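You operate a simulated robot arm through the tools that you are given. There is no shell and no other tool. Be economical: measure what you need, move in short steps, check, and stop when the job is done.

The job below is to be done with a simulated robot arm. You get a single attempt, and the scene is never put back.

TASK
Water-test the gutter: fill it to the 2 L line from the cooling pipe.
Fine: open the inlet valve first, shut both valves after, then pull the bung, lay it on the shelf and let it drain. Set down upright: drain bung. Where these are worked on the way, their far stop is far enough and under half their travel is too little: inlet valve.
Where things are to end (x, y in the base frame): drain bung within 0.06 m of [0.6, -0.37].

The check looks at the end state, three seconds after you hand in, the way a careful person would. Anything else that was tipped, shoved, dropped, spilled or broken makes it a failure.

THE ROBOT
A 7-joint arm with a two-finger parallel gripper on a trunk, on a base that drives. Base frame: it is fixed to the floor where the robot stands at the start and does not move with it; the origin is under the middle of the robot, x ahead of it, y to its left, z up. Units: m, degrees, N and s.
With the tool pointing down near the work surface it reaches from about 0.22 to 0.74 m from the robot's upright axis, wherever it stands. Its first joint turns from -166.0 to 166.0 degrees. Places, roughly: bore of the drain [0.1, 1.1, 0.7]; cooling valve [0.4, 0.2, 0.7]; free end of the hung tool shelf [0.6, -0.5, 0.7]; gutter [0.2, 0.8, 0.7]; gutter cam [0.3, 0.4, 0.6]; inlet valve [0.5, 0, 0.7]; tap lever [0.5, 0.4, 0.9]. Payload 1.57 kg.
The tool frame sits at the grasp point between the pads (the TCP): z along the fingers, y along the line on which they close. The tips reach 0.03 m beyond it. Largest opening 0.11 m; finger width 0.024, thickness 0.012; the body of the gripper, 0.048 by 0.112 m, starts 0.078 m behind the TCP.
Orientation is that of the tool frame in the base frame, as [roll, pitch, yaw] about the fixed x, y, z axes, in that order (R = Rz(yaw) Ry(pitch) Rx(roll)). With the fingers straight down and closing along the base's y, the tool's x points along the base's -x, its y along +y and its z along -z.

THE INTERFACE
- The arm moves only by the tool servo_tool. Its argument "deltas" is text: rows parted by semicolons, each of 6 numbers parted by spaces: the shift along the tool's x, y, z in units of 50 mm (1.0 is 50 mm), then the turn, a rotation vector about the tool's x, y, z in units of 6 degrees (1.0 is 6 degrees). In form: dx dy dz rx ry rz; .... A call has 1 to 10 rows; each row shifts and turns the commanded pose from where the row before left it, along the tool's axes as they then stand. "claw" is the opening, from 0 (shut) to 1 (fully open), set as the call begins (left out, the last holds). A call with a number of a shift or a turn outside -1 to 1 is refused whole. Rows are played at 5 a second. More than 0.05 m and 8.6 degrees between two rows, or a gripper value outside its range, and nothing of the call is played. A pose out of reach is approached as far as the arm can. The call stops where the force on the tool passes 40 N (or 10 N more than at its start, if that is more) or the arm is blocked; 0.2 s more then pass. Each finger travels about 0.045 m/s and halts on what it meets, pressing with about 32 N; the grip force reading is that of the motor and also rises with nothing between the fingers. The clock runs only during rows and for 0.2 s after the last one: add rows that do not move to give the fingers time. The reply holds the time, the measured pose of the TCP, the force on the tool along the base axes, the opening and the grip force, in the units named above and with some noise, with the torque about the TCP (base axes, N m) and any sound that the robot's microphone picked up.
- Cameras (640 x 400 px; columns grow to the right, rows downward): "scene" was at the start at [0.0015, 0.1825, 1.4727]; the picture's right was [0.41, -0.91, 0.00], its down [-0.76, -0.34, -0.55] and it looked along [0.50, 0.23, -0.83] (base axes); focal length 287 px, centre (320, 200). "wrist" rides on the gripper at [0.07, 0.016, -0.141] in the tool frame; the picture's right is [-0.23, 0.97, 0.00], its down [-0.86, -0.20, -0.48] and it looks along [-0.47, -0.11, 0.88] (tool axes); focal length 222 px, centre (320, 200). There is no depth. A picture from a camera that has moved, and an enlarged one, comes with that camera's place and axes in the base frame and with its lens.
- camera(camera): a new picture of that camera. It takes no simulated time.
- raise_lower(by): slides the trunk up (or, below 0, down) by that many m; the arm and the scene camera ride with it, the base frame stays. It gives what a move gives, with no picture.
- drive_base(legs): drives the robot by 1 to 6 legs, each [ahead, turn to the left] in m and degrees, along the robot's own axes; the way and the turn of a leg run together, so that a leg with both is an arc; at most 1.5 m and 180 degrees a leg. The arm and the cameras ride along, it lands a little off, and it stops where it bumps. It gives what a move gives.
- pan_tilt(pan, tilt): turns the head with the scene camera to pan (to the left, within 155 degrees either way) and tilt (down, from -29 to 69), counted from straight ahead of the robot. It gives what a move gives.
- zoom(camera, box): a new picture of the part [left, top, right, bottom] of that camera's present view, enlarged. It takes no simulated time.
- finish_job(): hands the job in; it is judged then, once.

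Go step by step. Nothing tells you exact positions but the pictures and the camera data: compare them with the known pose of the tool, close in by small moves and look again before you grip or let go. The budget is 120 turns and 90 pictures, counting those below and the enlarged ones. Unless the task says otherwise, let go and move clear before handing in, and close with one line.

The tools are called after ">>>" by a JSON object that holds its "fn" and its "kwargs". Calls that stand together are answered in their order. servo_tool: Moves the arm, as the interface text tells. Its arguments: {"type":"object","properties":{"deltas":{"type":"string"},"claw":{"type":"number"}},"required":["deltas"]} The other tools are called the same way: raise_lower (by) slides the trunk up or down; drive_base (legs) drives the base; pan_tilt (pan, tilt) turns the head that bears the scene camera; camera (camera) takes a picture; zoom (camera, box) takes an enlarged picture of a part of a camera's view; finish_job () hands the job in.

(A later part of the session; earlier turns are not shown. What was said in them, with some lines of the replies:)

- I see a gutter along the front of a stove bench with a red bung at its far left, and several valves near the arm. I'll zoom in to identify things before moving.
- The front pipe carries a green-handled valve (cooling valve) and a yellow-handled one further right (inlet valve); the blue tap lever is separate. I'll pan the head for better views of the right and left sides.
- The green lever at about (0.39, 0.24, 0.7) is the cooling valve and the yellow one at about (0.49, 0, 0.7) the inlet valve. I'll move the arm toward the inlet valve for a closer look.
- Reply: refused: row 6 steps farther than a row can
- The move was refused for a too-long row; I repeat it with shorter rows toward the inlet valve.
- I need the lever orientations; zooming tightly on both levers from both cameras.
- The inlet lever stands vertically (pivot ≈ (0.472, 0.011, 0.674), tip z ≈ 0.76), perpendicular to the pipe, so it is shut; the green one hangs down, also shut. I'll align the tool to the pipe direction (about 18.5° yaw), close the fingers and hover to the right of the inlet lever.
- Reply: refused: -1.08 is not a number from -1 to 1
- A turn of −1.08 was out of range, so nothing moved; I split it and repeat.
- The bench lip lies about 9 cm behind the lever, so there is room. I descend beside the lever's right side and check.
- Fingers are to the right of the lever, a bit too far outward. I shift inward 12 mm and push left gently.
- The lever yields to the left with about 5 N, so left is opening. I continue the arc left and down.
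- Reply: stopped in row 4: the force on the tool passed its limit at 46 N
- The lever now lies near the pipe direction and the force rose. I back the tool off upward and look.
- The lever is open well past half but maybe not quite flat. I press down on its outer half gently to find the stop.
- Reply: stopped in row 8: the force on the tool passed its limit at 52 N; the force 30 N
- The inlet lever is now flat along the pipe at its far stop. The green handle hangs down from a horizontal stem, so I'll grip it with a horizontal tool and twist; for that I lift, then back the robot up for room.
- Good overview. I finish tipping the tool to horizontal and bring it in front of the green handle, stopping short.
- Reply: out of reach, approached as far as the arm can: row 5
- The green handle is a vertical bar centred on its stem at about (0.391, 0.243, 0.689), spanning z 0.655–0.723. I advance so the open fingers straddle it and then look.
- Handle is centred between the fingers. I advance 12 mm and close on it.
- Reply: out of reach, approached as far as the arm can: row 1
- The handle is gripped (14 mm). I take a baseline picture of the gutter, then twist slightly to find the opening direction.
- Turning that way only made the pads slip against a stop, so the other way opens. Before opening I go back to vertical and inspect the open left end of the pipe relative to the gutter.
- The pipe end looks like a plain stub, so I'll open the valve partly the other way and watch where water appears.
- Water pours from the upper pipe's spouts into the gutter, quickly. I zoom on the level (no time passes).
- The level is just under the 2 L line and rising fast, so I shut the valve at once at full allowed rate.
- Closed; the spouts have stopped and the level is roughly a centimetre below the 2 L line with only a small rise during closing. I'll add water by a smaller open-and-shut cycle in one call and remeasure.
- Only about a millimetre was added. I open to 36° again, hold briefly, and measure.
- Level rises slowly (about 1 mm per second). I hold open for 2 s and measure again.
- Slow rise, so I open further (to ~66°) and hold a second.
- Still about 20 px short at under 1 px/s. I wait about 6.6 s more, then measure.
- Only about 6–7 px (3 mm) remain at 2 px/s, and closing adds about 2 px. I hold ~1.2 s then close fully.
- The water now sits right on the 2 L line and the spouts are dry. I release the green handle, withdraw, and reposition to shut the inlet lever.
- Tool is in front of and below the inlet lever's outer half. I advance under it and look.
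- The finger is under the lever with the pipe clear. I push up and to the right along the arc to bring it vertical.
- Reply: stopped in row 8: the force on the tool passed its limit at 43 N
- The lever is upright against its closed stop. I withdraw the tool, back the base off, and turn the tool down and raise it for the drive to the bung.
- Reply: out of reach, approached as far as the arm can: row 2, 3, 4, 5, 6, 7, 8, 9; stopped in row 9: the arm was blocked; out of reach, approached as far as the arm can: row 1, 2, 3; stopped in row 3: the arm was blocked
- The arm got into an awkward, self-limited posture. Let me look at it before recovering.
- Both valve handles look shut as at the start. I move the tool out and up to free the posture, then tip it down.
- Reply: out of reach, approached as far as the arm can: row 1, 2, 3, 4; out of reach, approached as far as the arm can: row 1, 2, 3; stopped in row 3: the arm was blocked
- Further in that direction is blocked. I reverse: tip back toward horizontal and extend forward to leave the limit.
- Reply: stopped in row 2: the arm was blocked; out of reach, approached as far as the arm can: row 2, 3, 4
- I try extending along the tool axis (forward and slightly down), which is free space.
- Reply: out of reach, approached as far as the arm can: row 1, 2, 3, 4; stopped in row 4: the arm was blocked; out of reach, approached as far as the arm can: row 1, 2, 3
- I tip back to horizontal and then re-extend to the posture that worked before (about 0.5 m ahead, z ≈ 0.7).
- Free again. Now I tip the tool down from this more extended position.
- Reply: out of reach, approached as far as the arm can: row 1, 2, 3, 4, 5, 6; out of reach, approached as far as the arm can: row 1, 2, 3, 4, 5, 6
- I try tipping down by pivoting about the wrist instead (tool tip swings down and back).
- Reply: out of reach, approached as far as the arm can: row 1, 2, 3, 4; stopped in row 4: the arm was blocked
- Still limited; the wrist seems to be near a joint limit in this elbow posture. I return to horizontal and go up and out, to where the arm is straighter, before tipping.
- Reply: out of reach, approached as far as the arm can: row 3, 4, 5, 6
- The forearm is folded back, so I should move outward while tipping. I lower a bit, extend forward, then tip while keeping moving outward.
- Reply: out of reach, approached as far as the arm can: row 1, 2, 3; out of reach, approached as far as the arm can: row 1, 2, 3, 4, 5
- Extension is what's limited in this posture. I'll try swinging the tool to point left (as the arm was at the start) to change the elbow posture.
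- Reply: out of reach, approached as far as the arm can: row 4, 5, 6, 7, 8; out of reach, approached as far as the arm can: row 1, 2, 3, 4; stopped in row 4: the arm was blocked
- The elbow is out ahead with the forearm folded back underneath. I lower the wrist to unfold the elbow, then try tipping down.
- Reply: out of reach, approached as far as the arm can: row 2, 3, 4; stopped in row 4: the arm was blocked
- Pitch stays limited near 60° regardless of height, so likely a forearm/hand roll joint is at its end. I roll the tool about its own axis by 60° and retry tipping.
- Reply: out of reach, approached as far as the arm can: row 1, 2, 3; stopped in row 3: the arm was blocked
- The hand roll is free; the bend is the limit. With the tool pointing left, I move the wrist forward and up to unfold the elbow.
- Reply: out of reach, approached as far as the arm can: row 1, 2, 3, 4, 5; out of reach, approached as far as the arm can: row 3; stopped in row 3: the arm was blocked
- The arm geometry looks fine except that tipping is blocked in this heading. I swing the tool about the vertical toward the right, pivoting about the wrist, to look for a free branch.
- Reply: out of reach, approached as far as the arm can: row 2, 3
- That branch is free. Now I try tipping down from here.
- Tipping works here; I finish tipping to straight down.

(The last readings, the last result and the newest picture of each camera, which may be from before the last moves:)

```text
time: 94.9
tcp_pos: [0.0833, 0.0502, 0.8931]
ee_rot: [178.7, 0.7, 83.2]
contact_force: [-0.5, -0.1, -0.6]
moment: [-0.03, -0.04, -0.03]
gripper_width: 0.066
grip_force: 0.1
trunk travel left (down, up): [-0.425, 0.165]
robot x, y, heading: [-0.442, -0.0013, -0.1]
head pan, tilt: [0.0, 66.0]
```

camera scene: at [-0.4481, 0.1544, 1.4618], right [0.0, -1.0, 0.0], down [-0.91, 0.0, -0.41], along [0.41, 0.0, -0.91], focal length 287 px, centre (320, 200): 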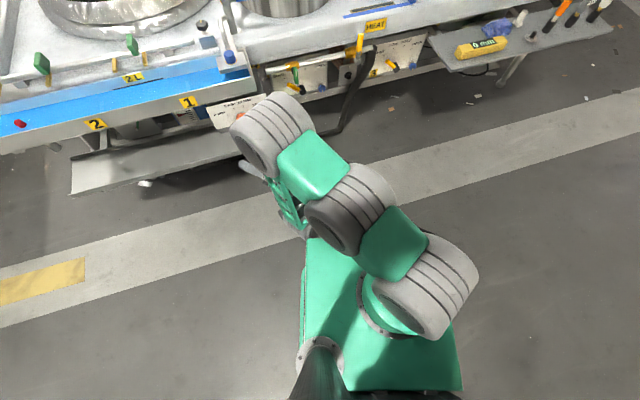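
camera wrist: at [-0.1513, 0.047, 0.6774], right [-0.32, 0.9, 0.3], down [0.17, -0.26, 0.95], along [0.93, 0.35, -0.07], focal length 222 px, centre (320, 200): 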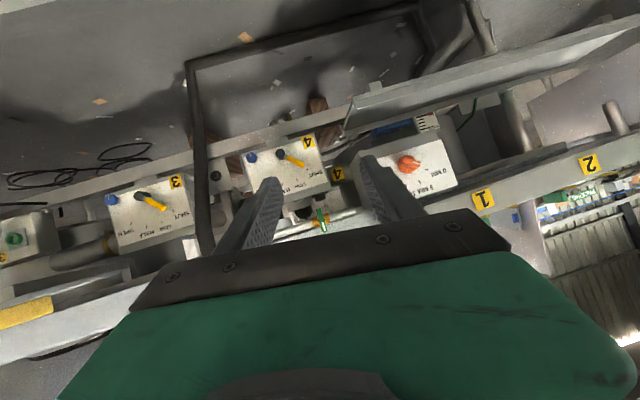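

Tool points straight down again. I raise it and unwind the roll, then drive toward the bung.

>>> {"fn": "servo_tool", "kwargs": {"deltas": "0 0 -0.3 0 0 -1;0 0 -0.3 0 0 -1;0 0 -0.3 0 0 -1;0 0 -0.3 0 0 -1;0 0 -0.3 0 0 -1;0 0 -0.3 0 0 -1;0 0 -0.3 0 0 -1;0 0 -0.3 0 0 -1;0 0 -0.3 0 0 -1;0 0 -0.3 0 0 -1"}}

>>> {"fn": "drive_base", "kwargs": {"legs": [[0, 90], [0.93, 0], [0, -72]]}}

>>> {"fn": "pan_tilt", "kwargs": {"pan": 5, "tilt": 50}}

>>> {"fn": "camera", "kwargs": {"camera": "scene"}}

```text
time: 97.1
tcp_pos: [0.0792, 0.0519, 1.0442]
ee_rot: [-180.0, 1.6, 143.3]
contact_force: [0.1, 0.4, 0.2]
moment: [0.01, -0.03, -0.03]
gripper_width: 0.0661
grip_force: 0.0
trunk travel left (down, up): [-0.425, 0.165]
robot x, y, heading: [-0.4435, 0.0016, -0.2]
head pan, tilt: [0.0, 66.0]
```

```text
time: 109.0
tcp_pos: [0.0512, 1.1323, 1.0435]
ee_rot: [179.9, 1.7, 159.5]
contact_force: [0.1, 0.0, 0.7]
moment: [0.01, -0.02, -0.03]
gripper_width: 0.0659
grip_force: 0.0
trunk travel left (down, up): [-0.425, 0.165]
robot x, y, heading: [-0.4418, 0.9378, 16.2]
head pan, tilt: [0.0, 66.0]
```

```text
time: 109.8
tcp_pos: [0.0525, 1.1335, 1.0435]
ee_rot: [180.0, 1.7, 159.5]
contact_force: [0.2, -0.2, 1.5]
moment: [0.05, -0.01, 0.02]
gripper_width: 0.0659
grip_force: 0.0
trunk travel left (down, up): [-0.425, 0.165]
robot x, y, heading: [-0.4391, 0.9386, 16.1]
head pan, tilt: [5.0, 50.0]
```

```text
26 pictures are left
camera scene: at [-0.4704, 1.0963, 1.4809], right [0.36, -0.93, 0.0], down [-0.71, -0.28, -0.64], along [0.6, 0.23, -0.77], focal length 287 px, centre (320, 200)
```

scene: 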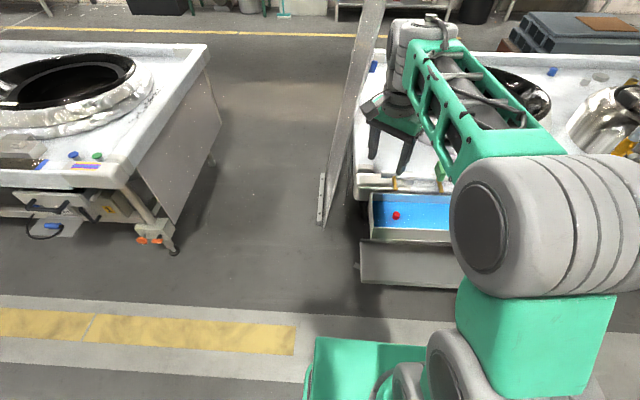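

Arrived; the bung is visible in the gutter's left end near the hand. I zoom to locate it with both cameras.

>>> {"fn": "zoom", "kwargs": {"camera": "scene", "box": [340, 150, 460, 250]}}

>>> {"fn": "camera", "kwargs": {"camera": "wrist"}}

```text
4.00 times, centred on (400, 200) of scene
camera zoom: at [-0.4704, 1.0963, 1.4809], right [0.36, -0.93, 0.0], down [-0.71, -0.28, -0.64], along [0.6, 0.23, -0.77], focal length 1147 px, centre (0, 200)
```

zoom: 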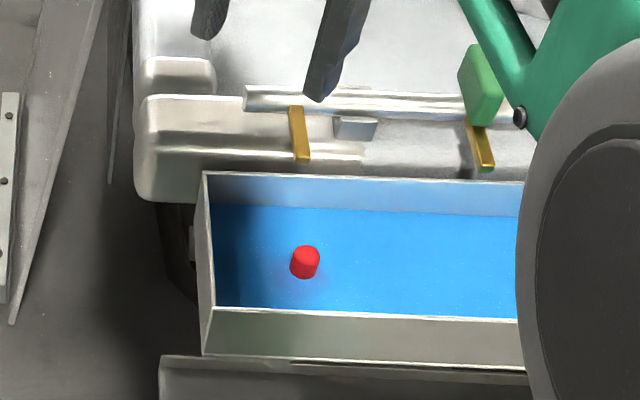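

```text
24 pictures are left
camera wrist: at [-0.0111, 1.1741, 1.1833], right [0.55, 0.83, 0.01], down [0.72, -0.48, 0.5], along [0.42, -0.27, -0.86], focal length 222 px, centre (320, 200)
```

wrist: 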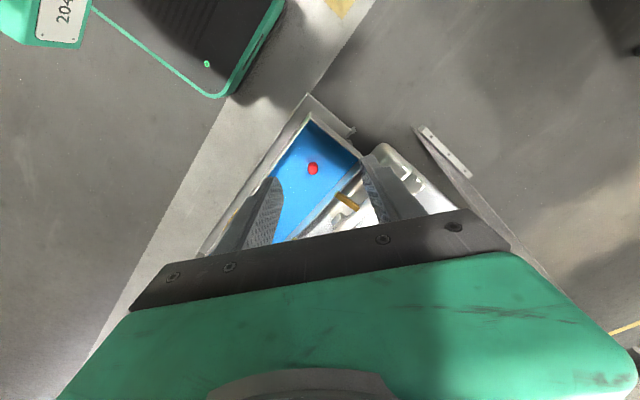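

The bung knob top is at about (0.121, 1.072, 0.77). I move over it and descend partway with the fingers open, then check.

>>> {"fn": "servo_tool", "kwargs": {"deltas": "-0.85 -0.33 0 0 0 0;-0.86 -0.34 0 0 0 0;0 0 0.9 0 0 0;0 0 0.9 0 0 0;0 0 0.9 0 0 0;0 0 0.9 0 0 0"}}

>>> {"fn": "zoom", "kwargs": {"camera": "wrist", "box": [200, 80, 440, 230]}}

>>> {"fn": "zoom", "kwargs": {"camera": "scene", "box": [350, 150, 470, 250]}}

```text
time: 111.2
tcp_pos: [0.1247, 1.0703, 0.8654]
ee_rot: [179.8, 1.7, 159.5]
contact_force: [0.1, -0.8, 0.7]
moment: [-0.03, 0.0, 0.02]
gripper_width: 0.0662
grip_force: 0.0
trunk travel left (down, up): [-0.425, 0.165]
robot x, y, heading: [-0.4336, 0.938, 16.1]
head pan, tilt: [5.0, 50.0]
```

```text
2.67 times, centred on (320, 155) of wrist
camera zoom: at [0.0623, 1.1117, 1.0052], right [0.55, 0.83, 0.01], down [0.72, -0.48, 0.5], along [0.42, -0.27, -0.86], focal length 592 px, centre (320, 320)
```

zoom: 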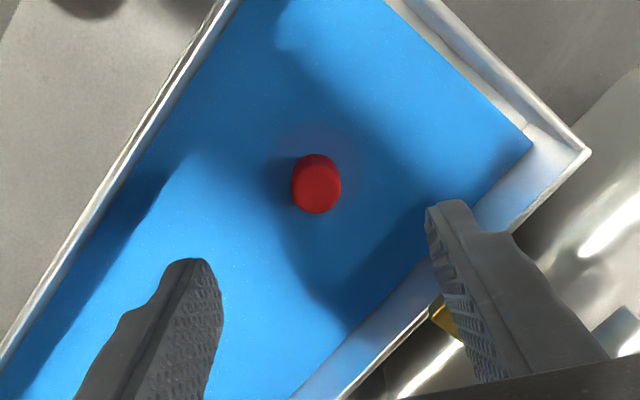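

```text
4.00 times, centred on (410, 200) of scene
camera zoom: at [-0.4703, 1.0963, 1.481], right [0.36, -0.93, 0.0], down [-0.71, -0.28, -0.64], along [0.6, 0.23, -0.77], focal length 1147 px, centre (-40, 200)
```

zoom: 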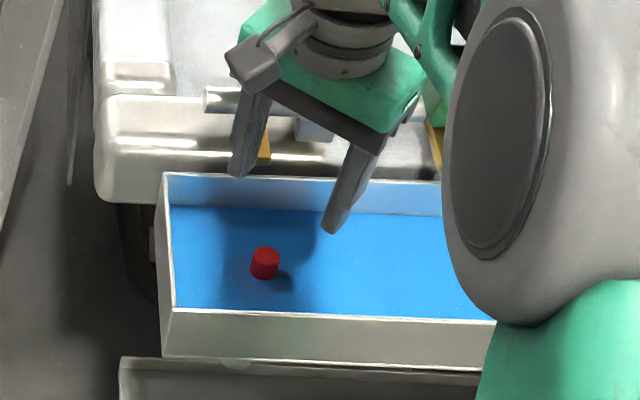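

Aligned over the knob. I descend so the pads bracket it and close.

>>> {"fn": "servo_tool", "kwargs": {"deltas": "0 0 0.6 0 0 0;0 0 0.6 0 0 0;0 0 0.6 0 0 0"}}

>>> {"fn": "zoom", "kwargs": {"camera": "scene", "box": [370, 170, 450, 240]}}

>>> {"fn": "servo_tool", "kwargs": {"deltas": "0 0 0 0 0 0;0 0 0 0 0 0;0 0 0 0 0 0;0 0 0 0 0 0;0 0 0 0 0 0", "claw": 0}}

```text
time: 112.0
tcp_pos: [0.1289, 1.07, 0.777]
ee_rot: [179.7, 1.7, 159.5]
contact_force: [-0.1, 0.0, 0.3]
moment: [-0.02, -0.02, -0.04]
gripper_width: 0.0661
grip_force: 0.0
trunk travel left (down, up): [-0.425, 0.165]
robot x, y, heading: [-0.4412, 0.939, 16.1]
head pan, tilt: [5.0, 50.0]
```

```text
5.71 times, centred on (410, 205) of scene
camera zoom: at [-0.4704, 1.0963, 1.481], right [0.36, -0.93, 0.0], down [-0.71, -0.28, -0.64], along [0.6, 0.23, -0.77], focal length 1639 px, centre (-194, 171)
```

zoom: 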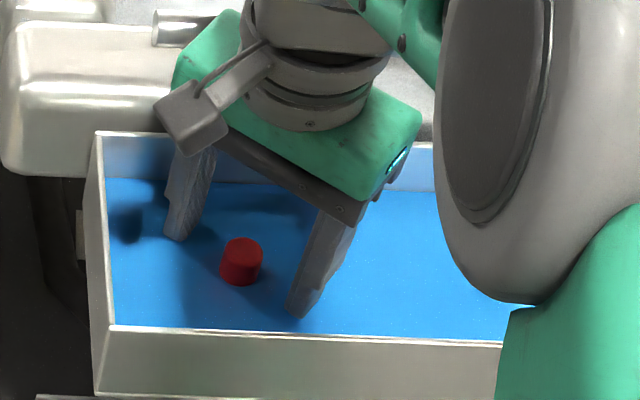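

```text
time: 113.2
tcp_pos: [0.1282, 1.07, 0.7763]
ee_rot: [179.8, 1.6, 159.4]
contact_force: [-2.0, -6.7, 0.7]
moment: [-0.53, 0.19, 0.07]
gripper_width: 0.0192
grip_force: 31.6
trunk travel left (down, up): [-0.425, 0.165]
robot x, y, heading: [-0.4417, 0.9361, 16.1]
head pan, tilt: [5.0, 50.0]
```

The knob is gripped (19 mm). I pull straight up.

>>> {"fn": "servo_tool", "kwargs": {"deltas": "0 0 -0.3 0 0 0;0 0 -0.4 0 0 0;0 0 -0.6 0 0 0;0 0 -0.8 0 0 0;0 0 -0.8 0 0 0;0 0 -0.8 0 0 0;0 0 -0.8 0 0 0"}}

>>> {"fn": "zoom", "kwargs": {"camera": "scene", "box": [340, 100, 480, 240]}}

```text
time: 114.8
tcp_pos: [0.12, 1.0718, 1.0046]
ee_rot: [179.9, 1.6, 159.5]
contact_force: [0.5, -0.2, 0.2]
moment: [-0.03, 0.01, -0.01]
gripper_width: 0.0001
grip_force: 21.9
trunk travel left (down, up): [-0.425, 0.165]
robot x, y, heading: [-0.44, 0.9366, 15.8]
head pan, tilt: [5.0, 50.0]
```

```text
2.86 times, centred on (410, 170) of scene
camera zoom: at [-0.4704, 1.0963, 1.4809], right [0.36, -0.93, 0.0], down [-0.71, -0.28, -0.64], along [0.6, 0.23, -0.77], focal length 820 px, centre (63, 286)
```

zoom: 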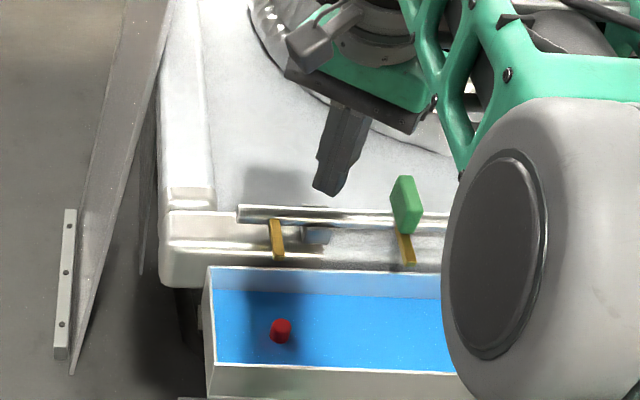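

It slipped off; the bung is still seated. I straighten the slight tilt, open, go lower and better centred, and grip again.

>>> {"fn": "servo_tool", "kwargs": {"deltas": "0 0 0 0 0.28 0;0 -0.03 0.9 0 0 0;0 0 0.9 0 0 0;0 0 0.9 0 0 0;0 0 0.9 0 0 0;0 0 0.7 0 0 0", "claw": 0.6}}

>>> {"fn": "zoom", "kwargs": {"camera": "wrist", "box": [220, 80, 420, 220]}}

```text
time: 116.2
tcp_pos: [0.1204, 1.0707, 0.7853]
ee_rot: [179.8, 0.0, 159.6]
contact_force: [0.1, 0.5, 0.9]
moment: [0.03, 0.02, 0.04]
gripper_width: 0.066
grip_force: 0.1
trunk travel left (down, up): [-0.425, 0.165]
robot x, y, heading: [-0.439, 0.9375, 16.2]
head pan, tilt: [5.0, 50.0]
```

```text
2.86 times, centred on (320, 150) of wrist
camera zoom: at [0.0611, 1.1097, 0.9267], right [0.55, 0.83, 0.0], down [0.73, -0.49, 0.48], along [0.4, -0.26, -0.88], focal length 635 px, centre (320, 343)
```

zoom: 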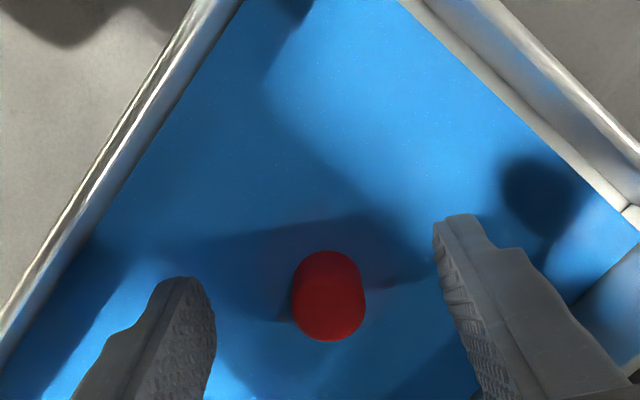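

Well centred. I descend another 30 mm (watching force), grip and pull slowly.

>>> {"fn": "servo_tool", "kwargs": {"deltas": "0 0 0.3 0 0 0;0 0 0.3 0 0 0"}}

>>> {"fn": "servo_tool", "kwargs": {"deltas": "0 0 0 0 0 0;0 0 0 0 0 0;0 0 0 0 0 0;0 0 0 0 0 0;0 0 0 0 0 0;0 0 0 0 0 0", "claw": 0}}

>>> {"fn": "servo_tool", "kwargs": {"deltas": "0 0 -0.1 0 0 0;0 0 -0.1 0 0 0;0 0 -0.1 0 0 0;0 0 -0.1 0 0 0"}}

```text
time: 116.8
tcp_pos: [0.1198, 1.0723, 0.7561]
ee_rot: [179.8, 0.1, 159.6]
contact_force: [-2.3, 0.5, 4.9]
moment: [-0.2, 0.08, -0.06]
gripper_width: 0.0663
grip_force: 0.7
trunk travel left (down, up): [-0.425, 0.165]
robot x, y, heading: [-0.4392, 0.9385, 16.1]
head pan, tilt: [5.0, 50.0]
```

```text
time: 118.2
tcp_pos: [0.1211, 1.0711, 0.7566]
ee_rot: [179.8, 0.0, 159.5]
contact_force: [3.8, -3.3, 4.2]
moment: [-0.76, -0.51, 0.26]
gripper_width: 0.044
grip_force: 44.9
trunk travel left (down, up): [-0.425, 0.165]
robot x, y, heading: [-0.4399, 0.9373, 16.3]
head pan, tilt: [5.0, 50.0]
```

```text
time: 119.2
tcp_pos: [0.1222, 1.0715, 0.7779]
ee_rot: [179.7, 0.2, 159.6]
contact_force: [0.6, 0.6, -1.1]
moment: [0.04, 0.03, -0.01]
gripper_width: 0.0409
grip_force: 32.6
trunk travel left (down, up): [-0.425, 0.165]
robot x, y, heading: [-0.4391, 0.9379, 16.1]
head pan, tilt: [5.0, 50.0]
```

The pads now hold something 41 mm wide (the bung's flange). I check with a picture.

>>> {"fn": "zoom", "kwargs": {"camera": "wrist", "box": [220, 80, 420, 220]}}

>>> {"fn": "zoom", "kwargs": {"camera": "scene", "box": [370, 170, 450, 240]}}

```text
2.86 times, centred on (320, 150) of wrist
camera zoom: at [0.0624, 1.1103, 0.9196], right [0.55, 0.83, 0.0], down [0.73, -0.49, 0.48], along [0.4, -0.26, -0.88], focal length 635 px, centre (320, 343)
```

zoom: 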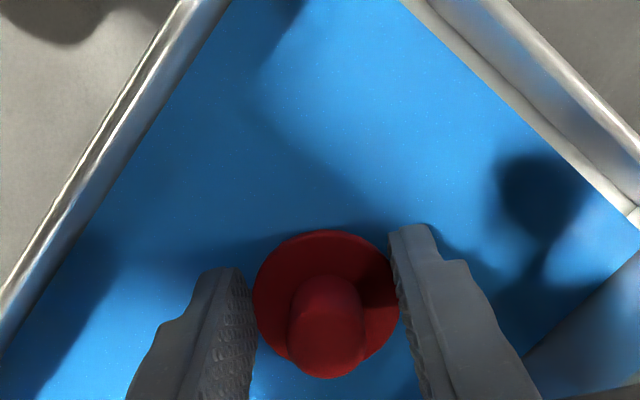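

```text
5.71 times, centred on (410, 205) of scene
camera zoom: at [-0.4698, 1.0963, 1.4816], right [0.36, -0.93, 0.0], down [-0.71, -0.28, -0.64], along [0.6, 0.23, -0.77], focal length 1639 px, centre (-194, 171)
```

zoom: 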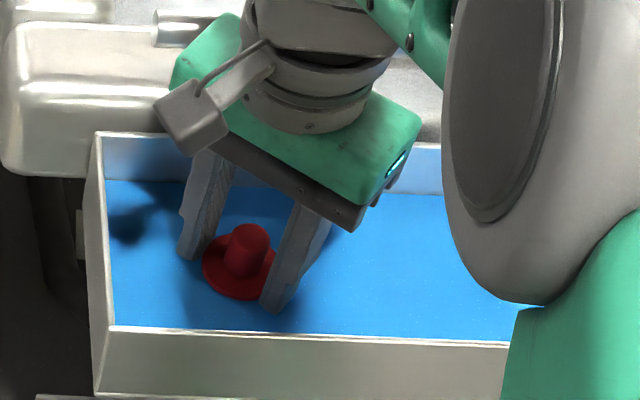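

The bung is out, held level by its flange, and the gutter can drain. I lift slowly and verify the grip.

>>> {"fn": "servo_tool", "kwargs": {"deltas": "0 0 -0.3 0 0 0;0 0 -0.4 0 0 0;0 0 -0.5 0 0 0;0 0 -0.6 0 0 0;0 0 -0.6 0 0 0;0 0 -0.6 0 0 0;0 0 -0.6 0 0 0;0 0 -0.5 0 0 0;0 0 -0.3 0 0 0"}}

>>> {"fn": "zoom", "kwargs": {"camera": "scene", "box": [340, 90, 480, 240]}}

```text
time: 121.2
tcp_pos: [0.12, 1.0694, 0.9962]
ee_rot: [179.9, 0.0, 159.5]
contact_force: [-0.2, 0.5, -0.2]
moment: [-0.02, -0.01, -0.02]
gripper_width: 0.0408
grip_force: 31.6
trunk travel left (down, up): [-0.425, 0.165]
robot x, y, heading: [-0.4372, 0.9343, 16.1]
head pan, tilt: [5.0, 50.0]
```

```text
2.67 times, centred on (410, 165) of scene
camera zoom: at [-0.4704, 1.0962, 1.481], right [0.36, -0.93, 0.0], down [-0.71, -0.28, -0.64], along [0.6, 0.23, -0.77], focal length 765 px, centre (80, 293)
```

zoom: 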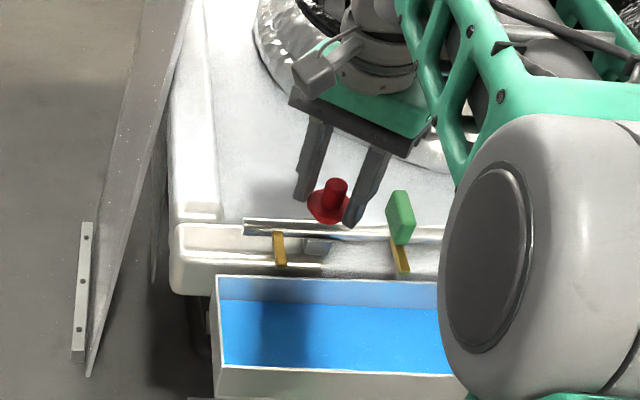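

The bung is held steady. I back off and drive round to the shelf.

>>> {"fn": "drive_base", "kwargs": {"legs": [[-0.2, 0], [0, -105], [0.77, 0], [0.77, 0], [0, 103]]}}

>>> {"fn": "pan_tilt", "kwargs": {"pan": 10, "tilt": 40}}

>>> {"fn": "camera", "kwargs": {"camera": "scene"}}

```text
time: 139.1
tcp_pos: [-0.025, -0.5361, 0.9954]
ee_rot: [180.0, 0.0, 158.6]
contact_force: [0.7, -0.1, -0.6]
moment: [0.0, 0.01, 0.01]
gripper_width: 0.0408
grip_force: 31.7
trunk travel left (down, up): [-0.425, 0.165]
robot x, y, heading: [-0.585, -0.6571, 15.1]
head pan, tilt: [5.0, 50.0]
```

```text
time: 139.8
tcp_pos: [-0.0262, -0.5347, 0.9965]
ee_rot: [179.9, 0.1, 158.6]
contact_force: [0.3, -0.5, -0.1]
moment: [-0.02, 0.03, 0.01]
gripper_width: 0.0407
grip_force: 31.7
trunk travel left (down, up): [-0.425, 0.165]
robot x, y, heading: [-0.5875, -0.658, 15.5]
head pan, tilt: [10.0, 40.0]
```

```text
15 pictures are left
camera scene: at [-0.6105, -0.4891, 1.4951], right [0.43, -0.9, 0.0], down [-0.58, -0.27, -0.77], along [0.69, 0.33, -0.64], focal length 287 px, centre (320, 200)
```

scene: 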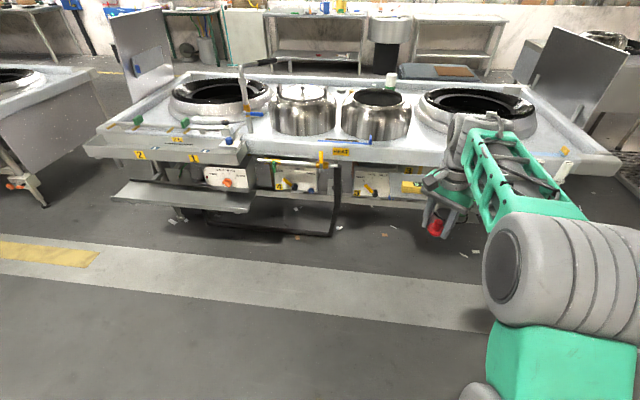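

Nearly in line with the shelf. I drive forward part of the way and look at the shelf.

>>> {"fn": "drive_base", "kwargs": {"legs": [[0.45, 0]]}}

>>> {"fn": "pan_tilt", "kwargs": {"pan": 0, "tilt": 50}}

>>> {"fn": "camera", "kwargs": {"camera": "scene"}}

>>> {"fn": "camera", "kwargs": {"camera": "wrist"}}

```text
time: 142.5
tcp_pos: [0.4177, -0.4112, 0.9957]
ee_rot: [180.0, 0.0, 158.7]
contact_force: [-0.4, -0.1, 0.0]
moment: [-0.02, 0.04, -0.03]
gripper_width: 0.0407
grip_force: 32.2
trunk travel left (down, up): [-0.425, 0.165]
robot x, y, heading: [-0.1427, -0.5335, 15.5]
head pan, tilt: [10.0, 40.0]
```

```text
time: 143.2
tcp_pos: [0.4189, -0.4122, 0.9957]
ee_rot: [179.9, 0.0, 158.7]
contact_force: [-0.3, -0.1, -0.6]
moment: [-0.03, 0.01, -0.02]
gripper_width: 0.0406
grip_force: 32.4
trunk travel left (down, up): [-0.425, 0.165]
robot x, y, heading: [-0.1391, -0.5347, 15.7]
head pan, tilt: [0.0, 50.0]
```

```text
14 pictures are left
camera scene: at [-0.1693, -0.3836, 1.481], right [0.27, -0.96, 0.0], down [-0.74, -0.2, -0.64], along [0.62, 0.17, -0.77], focal length 287 px, centre (320, 200)
```

scene: 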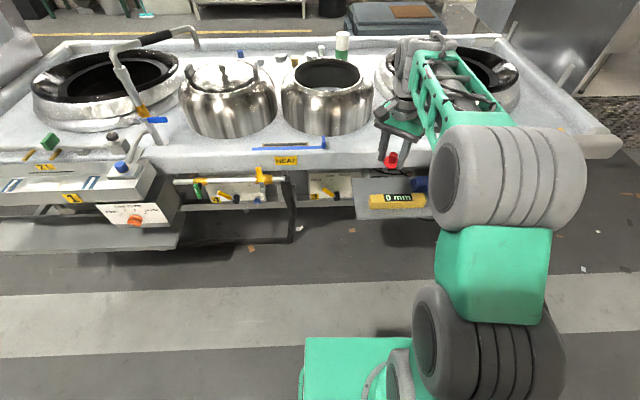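

```text
13 pictures are left
camera wrist: at [0.3599, -0.3717, 1.1373], right [0.56, 0.83, 0.0], down [0.72, -0.5, 0.48], along [0.4, -0.27, -0.88], focal length 222 px, centre (320, 200)
```

wrist: 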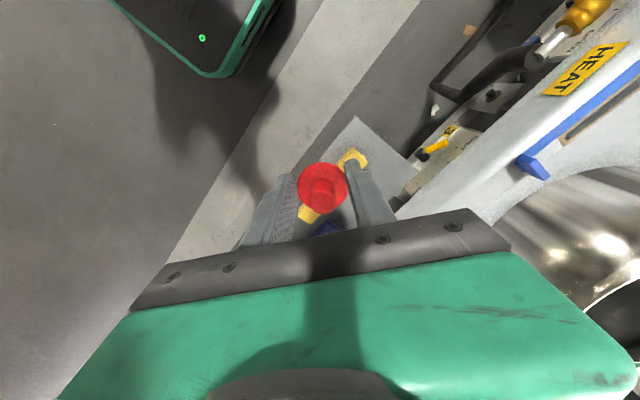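

The gutter looks drained already. I zoom on the shelf to measure the free spot.

>>> {"fn": "zoom", "kwargs": {"camera": "scene", "box": [340, 150, 440, 230]}}

>>> {"fn": "zoom", "kwargs": {"camera": "wrist", "box": [240, 90, 440, 230]}}

```text
5.00 times, centred on (390, 190) of scene
camera zoom: at [-0.1693, -0.3836, 1.481], right [0.27, -0.96, 0.0], down [-0.74, -0.2, -0.64], along [0.62, 0.17, -0.77], focal length 1434 px, centre (-30, 250)
```

zoom: 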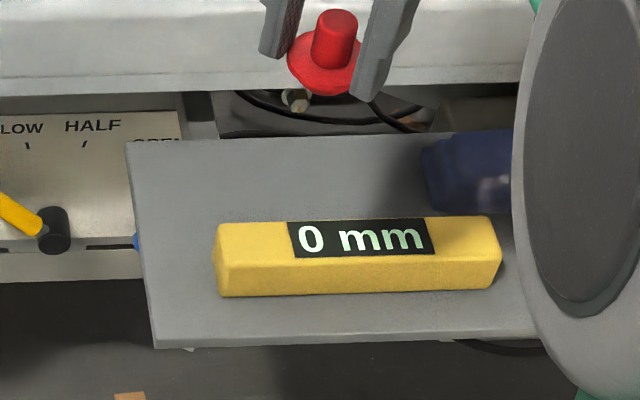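

```text
2.86 times, centred on (340, 160) of wrist
camera zoom: at [0.3599, -0.3717, 1.1373], right [0.56, 0.83, 0.0], down [0.72, -0.5, 0.48], along [0.4, -0.27, -0.88], focal length 635 px, centre (263, 314)
```

zoom: 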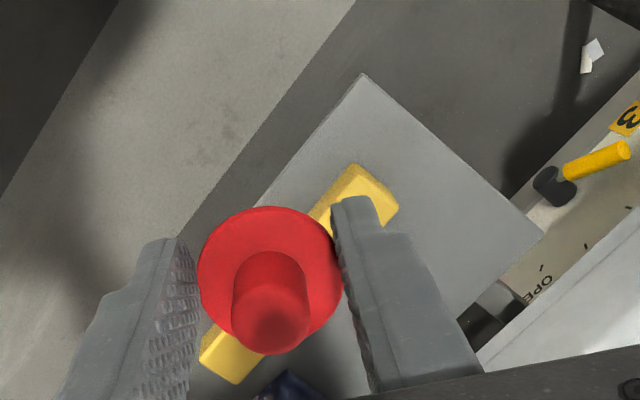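

Shelf top is at z ≈ 0.635; the yellow gauge leaves a free spot behind it near the left end, so I'll place the bung at about (0.617, −0.35). I drive in 0.15 m and then position by arm.

>>> {"fn": "drive_base", "kwargs": {"legs": [[0.15, 0]]}}

```text
time: 144.6
tcp_pos: [0.5656, -0.3725, 0.9962]
ee_rot: [179.8, -0.1, 158.7]
contact_force: [0.0, 0.1, -0.4]
moment: [0.02, -0.01, 0.02]
gripper_width: 0.0407
grip_force: 31.1
trunk travel left (down, up): [-0.425, 0.165]
robot x, y, heading: [0.0068, -0.4952, 15.2]
head pan, tilt: [0.0, 50.0]
```

I align over the spot and descend to about 0.80, then look.

>>> {"fn": "servo_tool", "kwargs": {"deltas": "-0.27 0.4 0 0 0 0;-0.26 0.4 0 0 0 0;0 0 0.7 0 0 0;0 0 0.8 0 0 0;0 0 0.8 0 0 0;0 0 0.8 0 0 0;0 0 0.8 0 0 0"}}

>>> {"fn": "zoom", "kwargs": {"camera": "wrist", "box": [200, 50, 480, 230]}}

>>> {"fn": "zoom", "kwargs": {"camera": "scene", "box": [340, 140, 460, 240]}}

```text
time: 146.2
tcp_pos: [0.6067, -0.3406, 0.799]
ee_rot: [179.8, 0.0, 158.7]
contact_force: [-1.3, 0.2, 0.0]
moment: [-0.02, 0.01, 0.01]
gripper_width: 0.0408
grip_force: 31.8
trunk travel left (down, up): [-0.425, 0.165]
robot x, y, heading: [0.0037, -0.4971, 15.4]
head pan, tilt: [0.0, 50.0]
```

```text
2.22 times, centred on (340, 140) of wrist
camera zoom: at [0.5482, -0.3011, 0.9405], right [0.57, 0.82, 0.0], down [0.72, -0.5, 0.48], along [0.4, -0.27, -0.88], focal length 494 px, centre (276, 333)
```

zoom: 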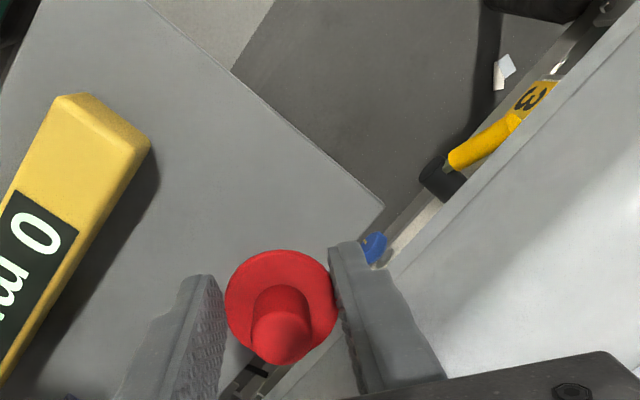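

```text
4.00 times, centred on (400, 190) of scene
camera zoom: at [-0.0221, -0.3432, 1.481], right [0.26, -0.96, 0.0], down [-0.74, -0.2, -0.64], along [0.62, 0.17, -0.77], focal length 1147 px, centre (0, 240)
```

zoom: 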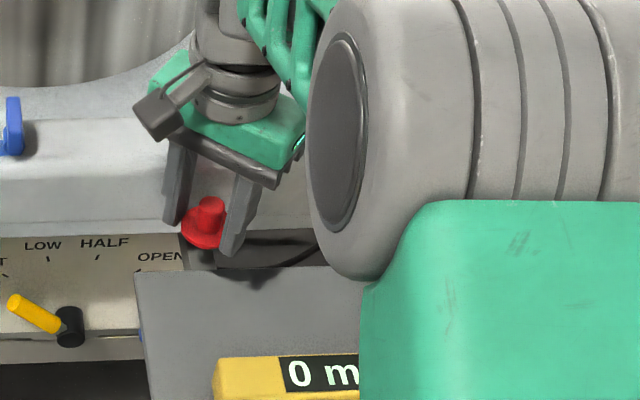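

The spot under the bung is clear with about 4–5 cm margins all round. I descend slowly until contact.

>>> {"fn": "servo_tool", "kwargs": {"deltas": "0 0 0.5 0 0 0;0 0 0.4 0 0 0;0 0 0.3 0 0 0;0 0 0.2 0 0 0"}}

>>> {"fn": "zoom", "kwargs": {"camera": "scene", "box": [360, 170, 440, 230]}}

```text
time: 147.2
tcp_pos: [0.6055, -0.3447, 0.7293]
ee_rot: [180.0, 0.0, 158.7]
contact_force: [0.7, 0.0, -0.7]
moment: [0.02, -0.01, 0.02]
gripper_width: 0.0406
grip_force: 31.9
trunk travel left (down, up): [-0.425, 0.165]
robot x, y, heading: [0.0053, -0.4976, 15.2]
head pan, tilt: [0.0, 50.0]
```

```text
6.67 times, centred on (400, 200) of scene
camera zoom: at [-0.0221, -0.3433, 1.481], right [0.26, -0.96, 0.0], down [-0.74, -0.2, -0.64], along [0.62, 0.17, -0.77], focal length 1912 px, centre (-213, 200)
```

zoom: 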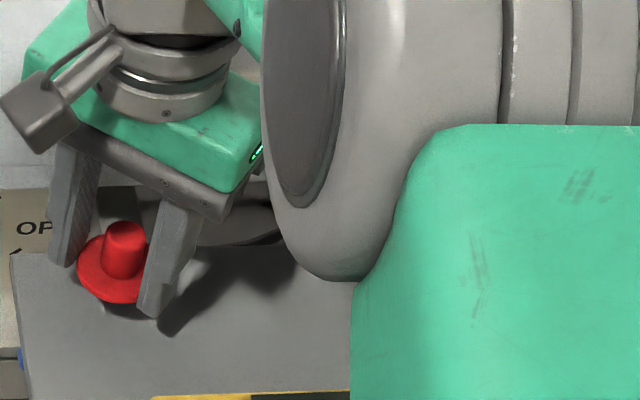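

Still above the shelf. I continue down in 5 mm steps watching the force.

>>> {"fn": "servo_tool", "kwargs": {"deltas": "0 0 0.1 0 0 0;0 0 0.1 0 0 0;0 0 0.1 0 0 0"}}

>>> {"fn": "servo_tool", "kwargs": {"deltas": "0 0 0.1 0 0 0;0 0 0.1 0 0 0"}}

```text
time: 148.0
tcp_pos: [0.6045, -0.344, 0.7164]
ee_rot: [179.8, 0.0, 158.6]
contact_force: [0.1, 0.8, -0.2]
moment: [0.01, 0.0, -0.05]
gripper_width: 0.0404
grip_force: 32.1
trunk travel left (down, up): [-0.425, 0.165]
robot x, y, heading: [0.0021, -0.4983, 15.3]
head pan, tilt: [0.0, 50.0]
```

```text
time: 148.6
tcp_pos: [0.6041, -0.3435, 0.7043]
ee_rot: [179.9, 0.0, 158.8]
contact_force: [-1.0, 0.1, -0.3]
moment: [0.01, 0.0, 0.01]
gripper_width: 0.0407
grip_force: 32.0
trunk travel left (down, up): [-0.425, 0.165]
robot x, y, heading: [0.0031, -0.495, 15.3]
head pan, tilt: [0.0, 50.0]
```

>>> {"fn": "servo_tool", "kwargs": {"deltas": "0 0 0.1 0 0 0;0 0 0.1 0 0 0"}}

>>> {"fn": "zoom", "kwargs": {"camera": "scene", "box": [360, 180, 420, 230]}}

```text
time: 149.3
tcp_pos: [0.6049, -0.3436, 0.7027]
ee_rot: [179.7, 0.3, 158.6]
contact_force: [-14.0, -4.7, 22.2]
moment: [-0.19, 0.56, -0.01]
gripper_width: 0.0406
grip_force: 32.3
trunk travel left (down, up): [-0.425, 0.165]
robot x, y, heading: [0.0029, -0.4961, 15.4]
head pan, tilt: [0.0, 50.0]
stopped in row 2: the force on the tool passed its limit at 41 N (the readings are from after the stop); the commanded pose is now the measured one
```

```text
8.00 times, centred on (390, 205) of scene
camera zoom: at [-0.0257, -0.3442, 1.4812], right [0.26, -0.96, 0.0], down [-0.74, -0.2, -0.64], along [0.62, 0.17, -0.76], focal length 2295 px, centre (-240, 160)
```

zoom: 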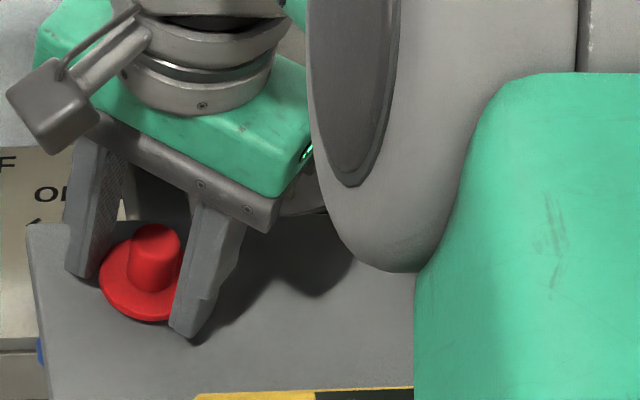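

Contact with the shelf. I ease up a hair, open the fingers in place, then rise straight up.

>>> {"fn": "servo_tool", "kwargs": {"deltas": "0 0 -0.03 0 0 0;0 0 0 0 0 0"}}

>>> {"fn": "servo_tool", "kwargs": {"deltas": "0 0 0 0 0 0;0 0 0 0 0 0;0 0 0 0 0 0", "claw": 0.6}}

>>> {"fn": "servo_tool", "kwargs": {"deltas": "0 0 -0.3 0 0 0;0 0 -0.5 0 0 0;0 0 -0.8 0 0 0;0 0 -1 0 0 0;0 0 -1 0 0 0;0 0 -1 0 0 0"}}

>>> {"fn": "zoom", "kwargs": {"camera": "wrist", "box": [200, 50, 480, 230]}}

```text
time: 149.9
tcp_pos: [0.6064, -0.344, 0.7023]
ee_rot: [179.7, 0.4, 158.7]
contact_force: [-9.9, -2.4, 16.4]
moment: [-0.02, 0.06, 0.12]
gripper_width: 0.0408
grip_force: 32.2
trunk travel left (down, up): [-0.425, 0.165]
robot x, y, heading: [0.0052, -0.4969, 15.5]
head pan, tilt: [0.0, 50.0]
```

```text
time: 150.7
tcp_pos: [0.6054, -0.3436, 0.7004]
ee_rot: [179.8, 0.1, 158.6]
contact_force: [-7.8, -1.9, -4.0]
moment: [0.0, -0.37, 0.22]
gripper_width: 0.066
grip_force: 0.1
trunk travel left (down, up): [-0.425, 0.165]
robot x, y, heading: [0.0033, -0.4959, 15.0]
head pan, tilt: [0.0, 50.0]
```

```text
time: 152.1
tcp_pos: [0.6046, -0.3446, 0.9288]
ee_rot: [179.8, 0.0, 158.5]
contact_force: [0.2, -0.1, 0.1]
moment: [0.0, 0.0, 0.0]
gripper_width: 0.0659
grip_force: 0.1
trunk travel left (down, up): [-0.425, 0.165]
robot x, y, heading: [0.0049, -0.5019, 15.0]
head pan, tilt: [0.0, 50.0]
```

```text
2.22 times, centred on (340, 140) of wrist
camera zoom: at [0.5471, -0.3049, 1.0712], right [0.57, 0.82, 0.0], down [0.72, -0.5, 0.48], along [0.4, -0.27, -0.88], focal length 494 px, centre (276, 333)
```

zoom: 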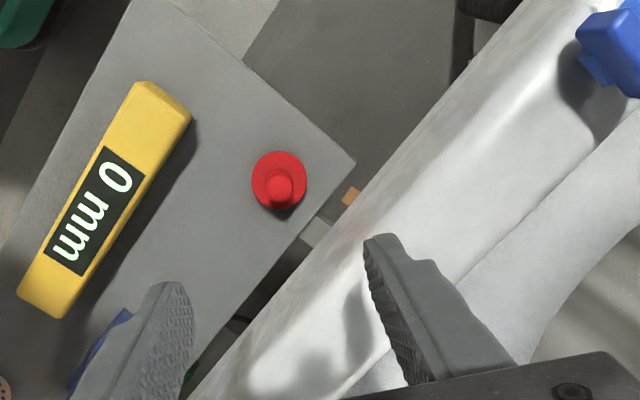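

The bung stands upright on the shelf at about (0.619, −0.349), 3 cm from target. I back off and check the gutter and valves.

>>> {"fn": "drive_base", "kwargs": {"legs": [[-0.4, 0]]}}

>>> {"fn": "pan_tilt", "kwargs": {"pan": 25, "tilt": 40}}

>>> {"fn": "camera", "kwargs": {"camera": "scene"}}

>>> {"fn": "zoom", "kwargs": {"camera": "scene", "box": [60, 100, 360, 260]}}

```text
time: 154.6
tcp_pos: [0.2143, -0.4516, 0.9294]
ee_rot: [179.7, 0.3, 158.4]
contact_force: [-0.2, -0.3, -0.3]
moment: [0.01, -0.02, 0.01]
gripper_width: 0.066
grip_force: 0.0
trunk travel left (down, up): [-0.425, 0.165]
robot x, y, heading: [-0.3895, -0.6021, 15.1]
head pan, tilt: [0.0, 50.0]
```

```text
time: 155.5
tcp_pos: [0.215, -0.4528, 0.9294]
ee_rot: [179.6, 0.2, 158.4]
contact_force: [0.0, 0.2, -0.5]
moment: [0.01, 0.02, -0.04]
gripper_width: 0.0662
grip_force: 0.0
trunk travel left (down, up): [-0.425, 0.165]
robot x, y, heading: [-0.3841, -0.5972, 15.0]
head pan, tilt: [25.0, 40.0]
```

```text
5 pictures are left
camera scene: at [-0.422, -0.4147, 1.4951], right [0.64, -0.77, 0.0], down [-0.49, -0.41, -0.77], along [0.59, 0.49, -0.64], focal length 287 px, centre (320, 200)
```

scene: 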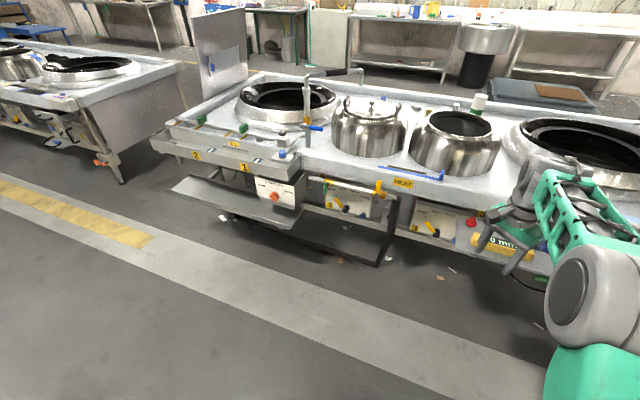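

```text
2.13 times, centred on (210, 180) of scene
camera zoom: at [-0.422, -0.4147, 1.4951], right [0.64, -0.77, 0.0], down [-0.49, -0.41, -0.77], along [0.59, 0.49, -0.64], focal length 612 px, centre (555, 243)
```

zoom: 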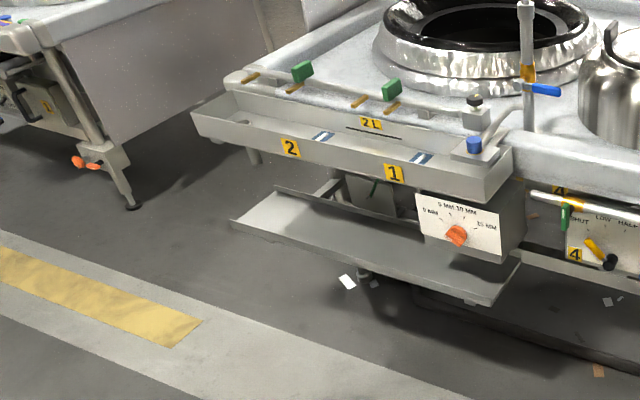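

The gutter has drained and nothing is disturbed. One last zoom on the valves and bung.

>>> {"fn": "zoom", "kwargs": {"camera": "scene", "box": [300, 160, 520, 270]}}

```text
2.91 times, centred on (410, 215) of scene
camera zoom: at [-0.422, -0.4147, 1.4951], right [0.64, -0.77, 0.0], down [-0.49, -0.41, -0.77], along [0.59, 0.49, -0.64], focal length 834 px, centre (58, 156)
```

zoom: 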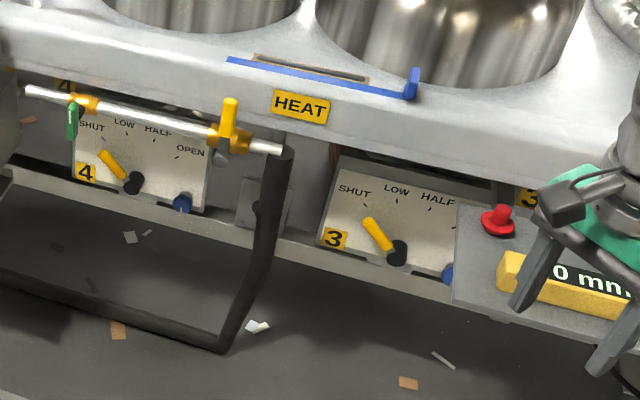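

Both handles are square to the pipe (shut), the bung stands upright on the shelf, and the gripper is clear, so I hand in.

>>> {"fn": "finish_job", "kwargs": {}}

```text
The job is handed in.
```

I filled the gutter to the 2 L line from the cooling pipe and shut both valves. I then pulled the bung, and the gutter drained empty; the bung stands upright on the shelf, about 3 cm from the target point.
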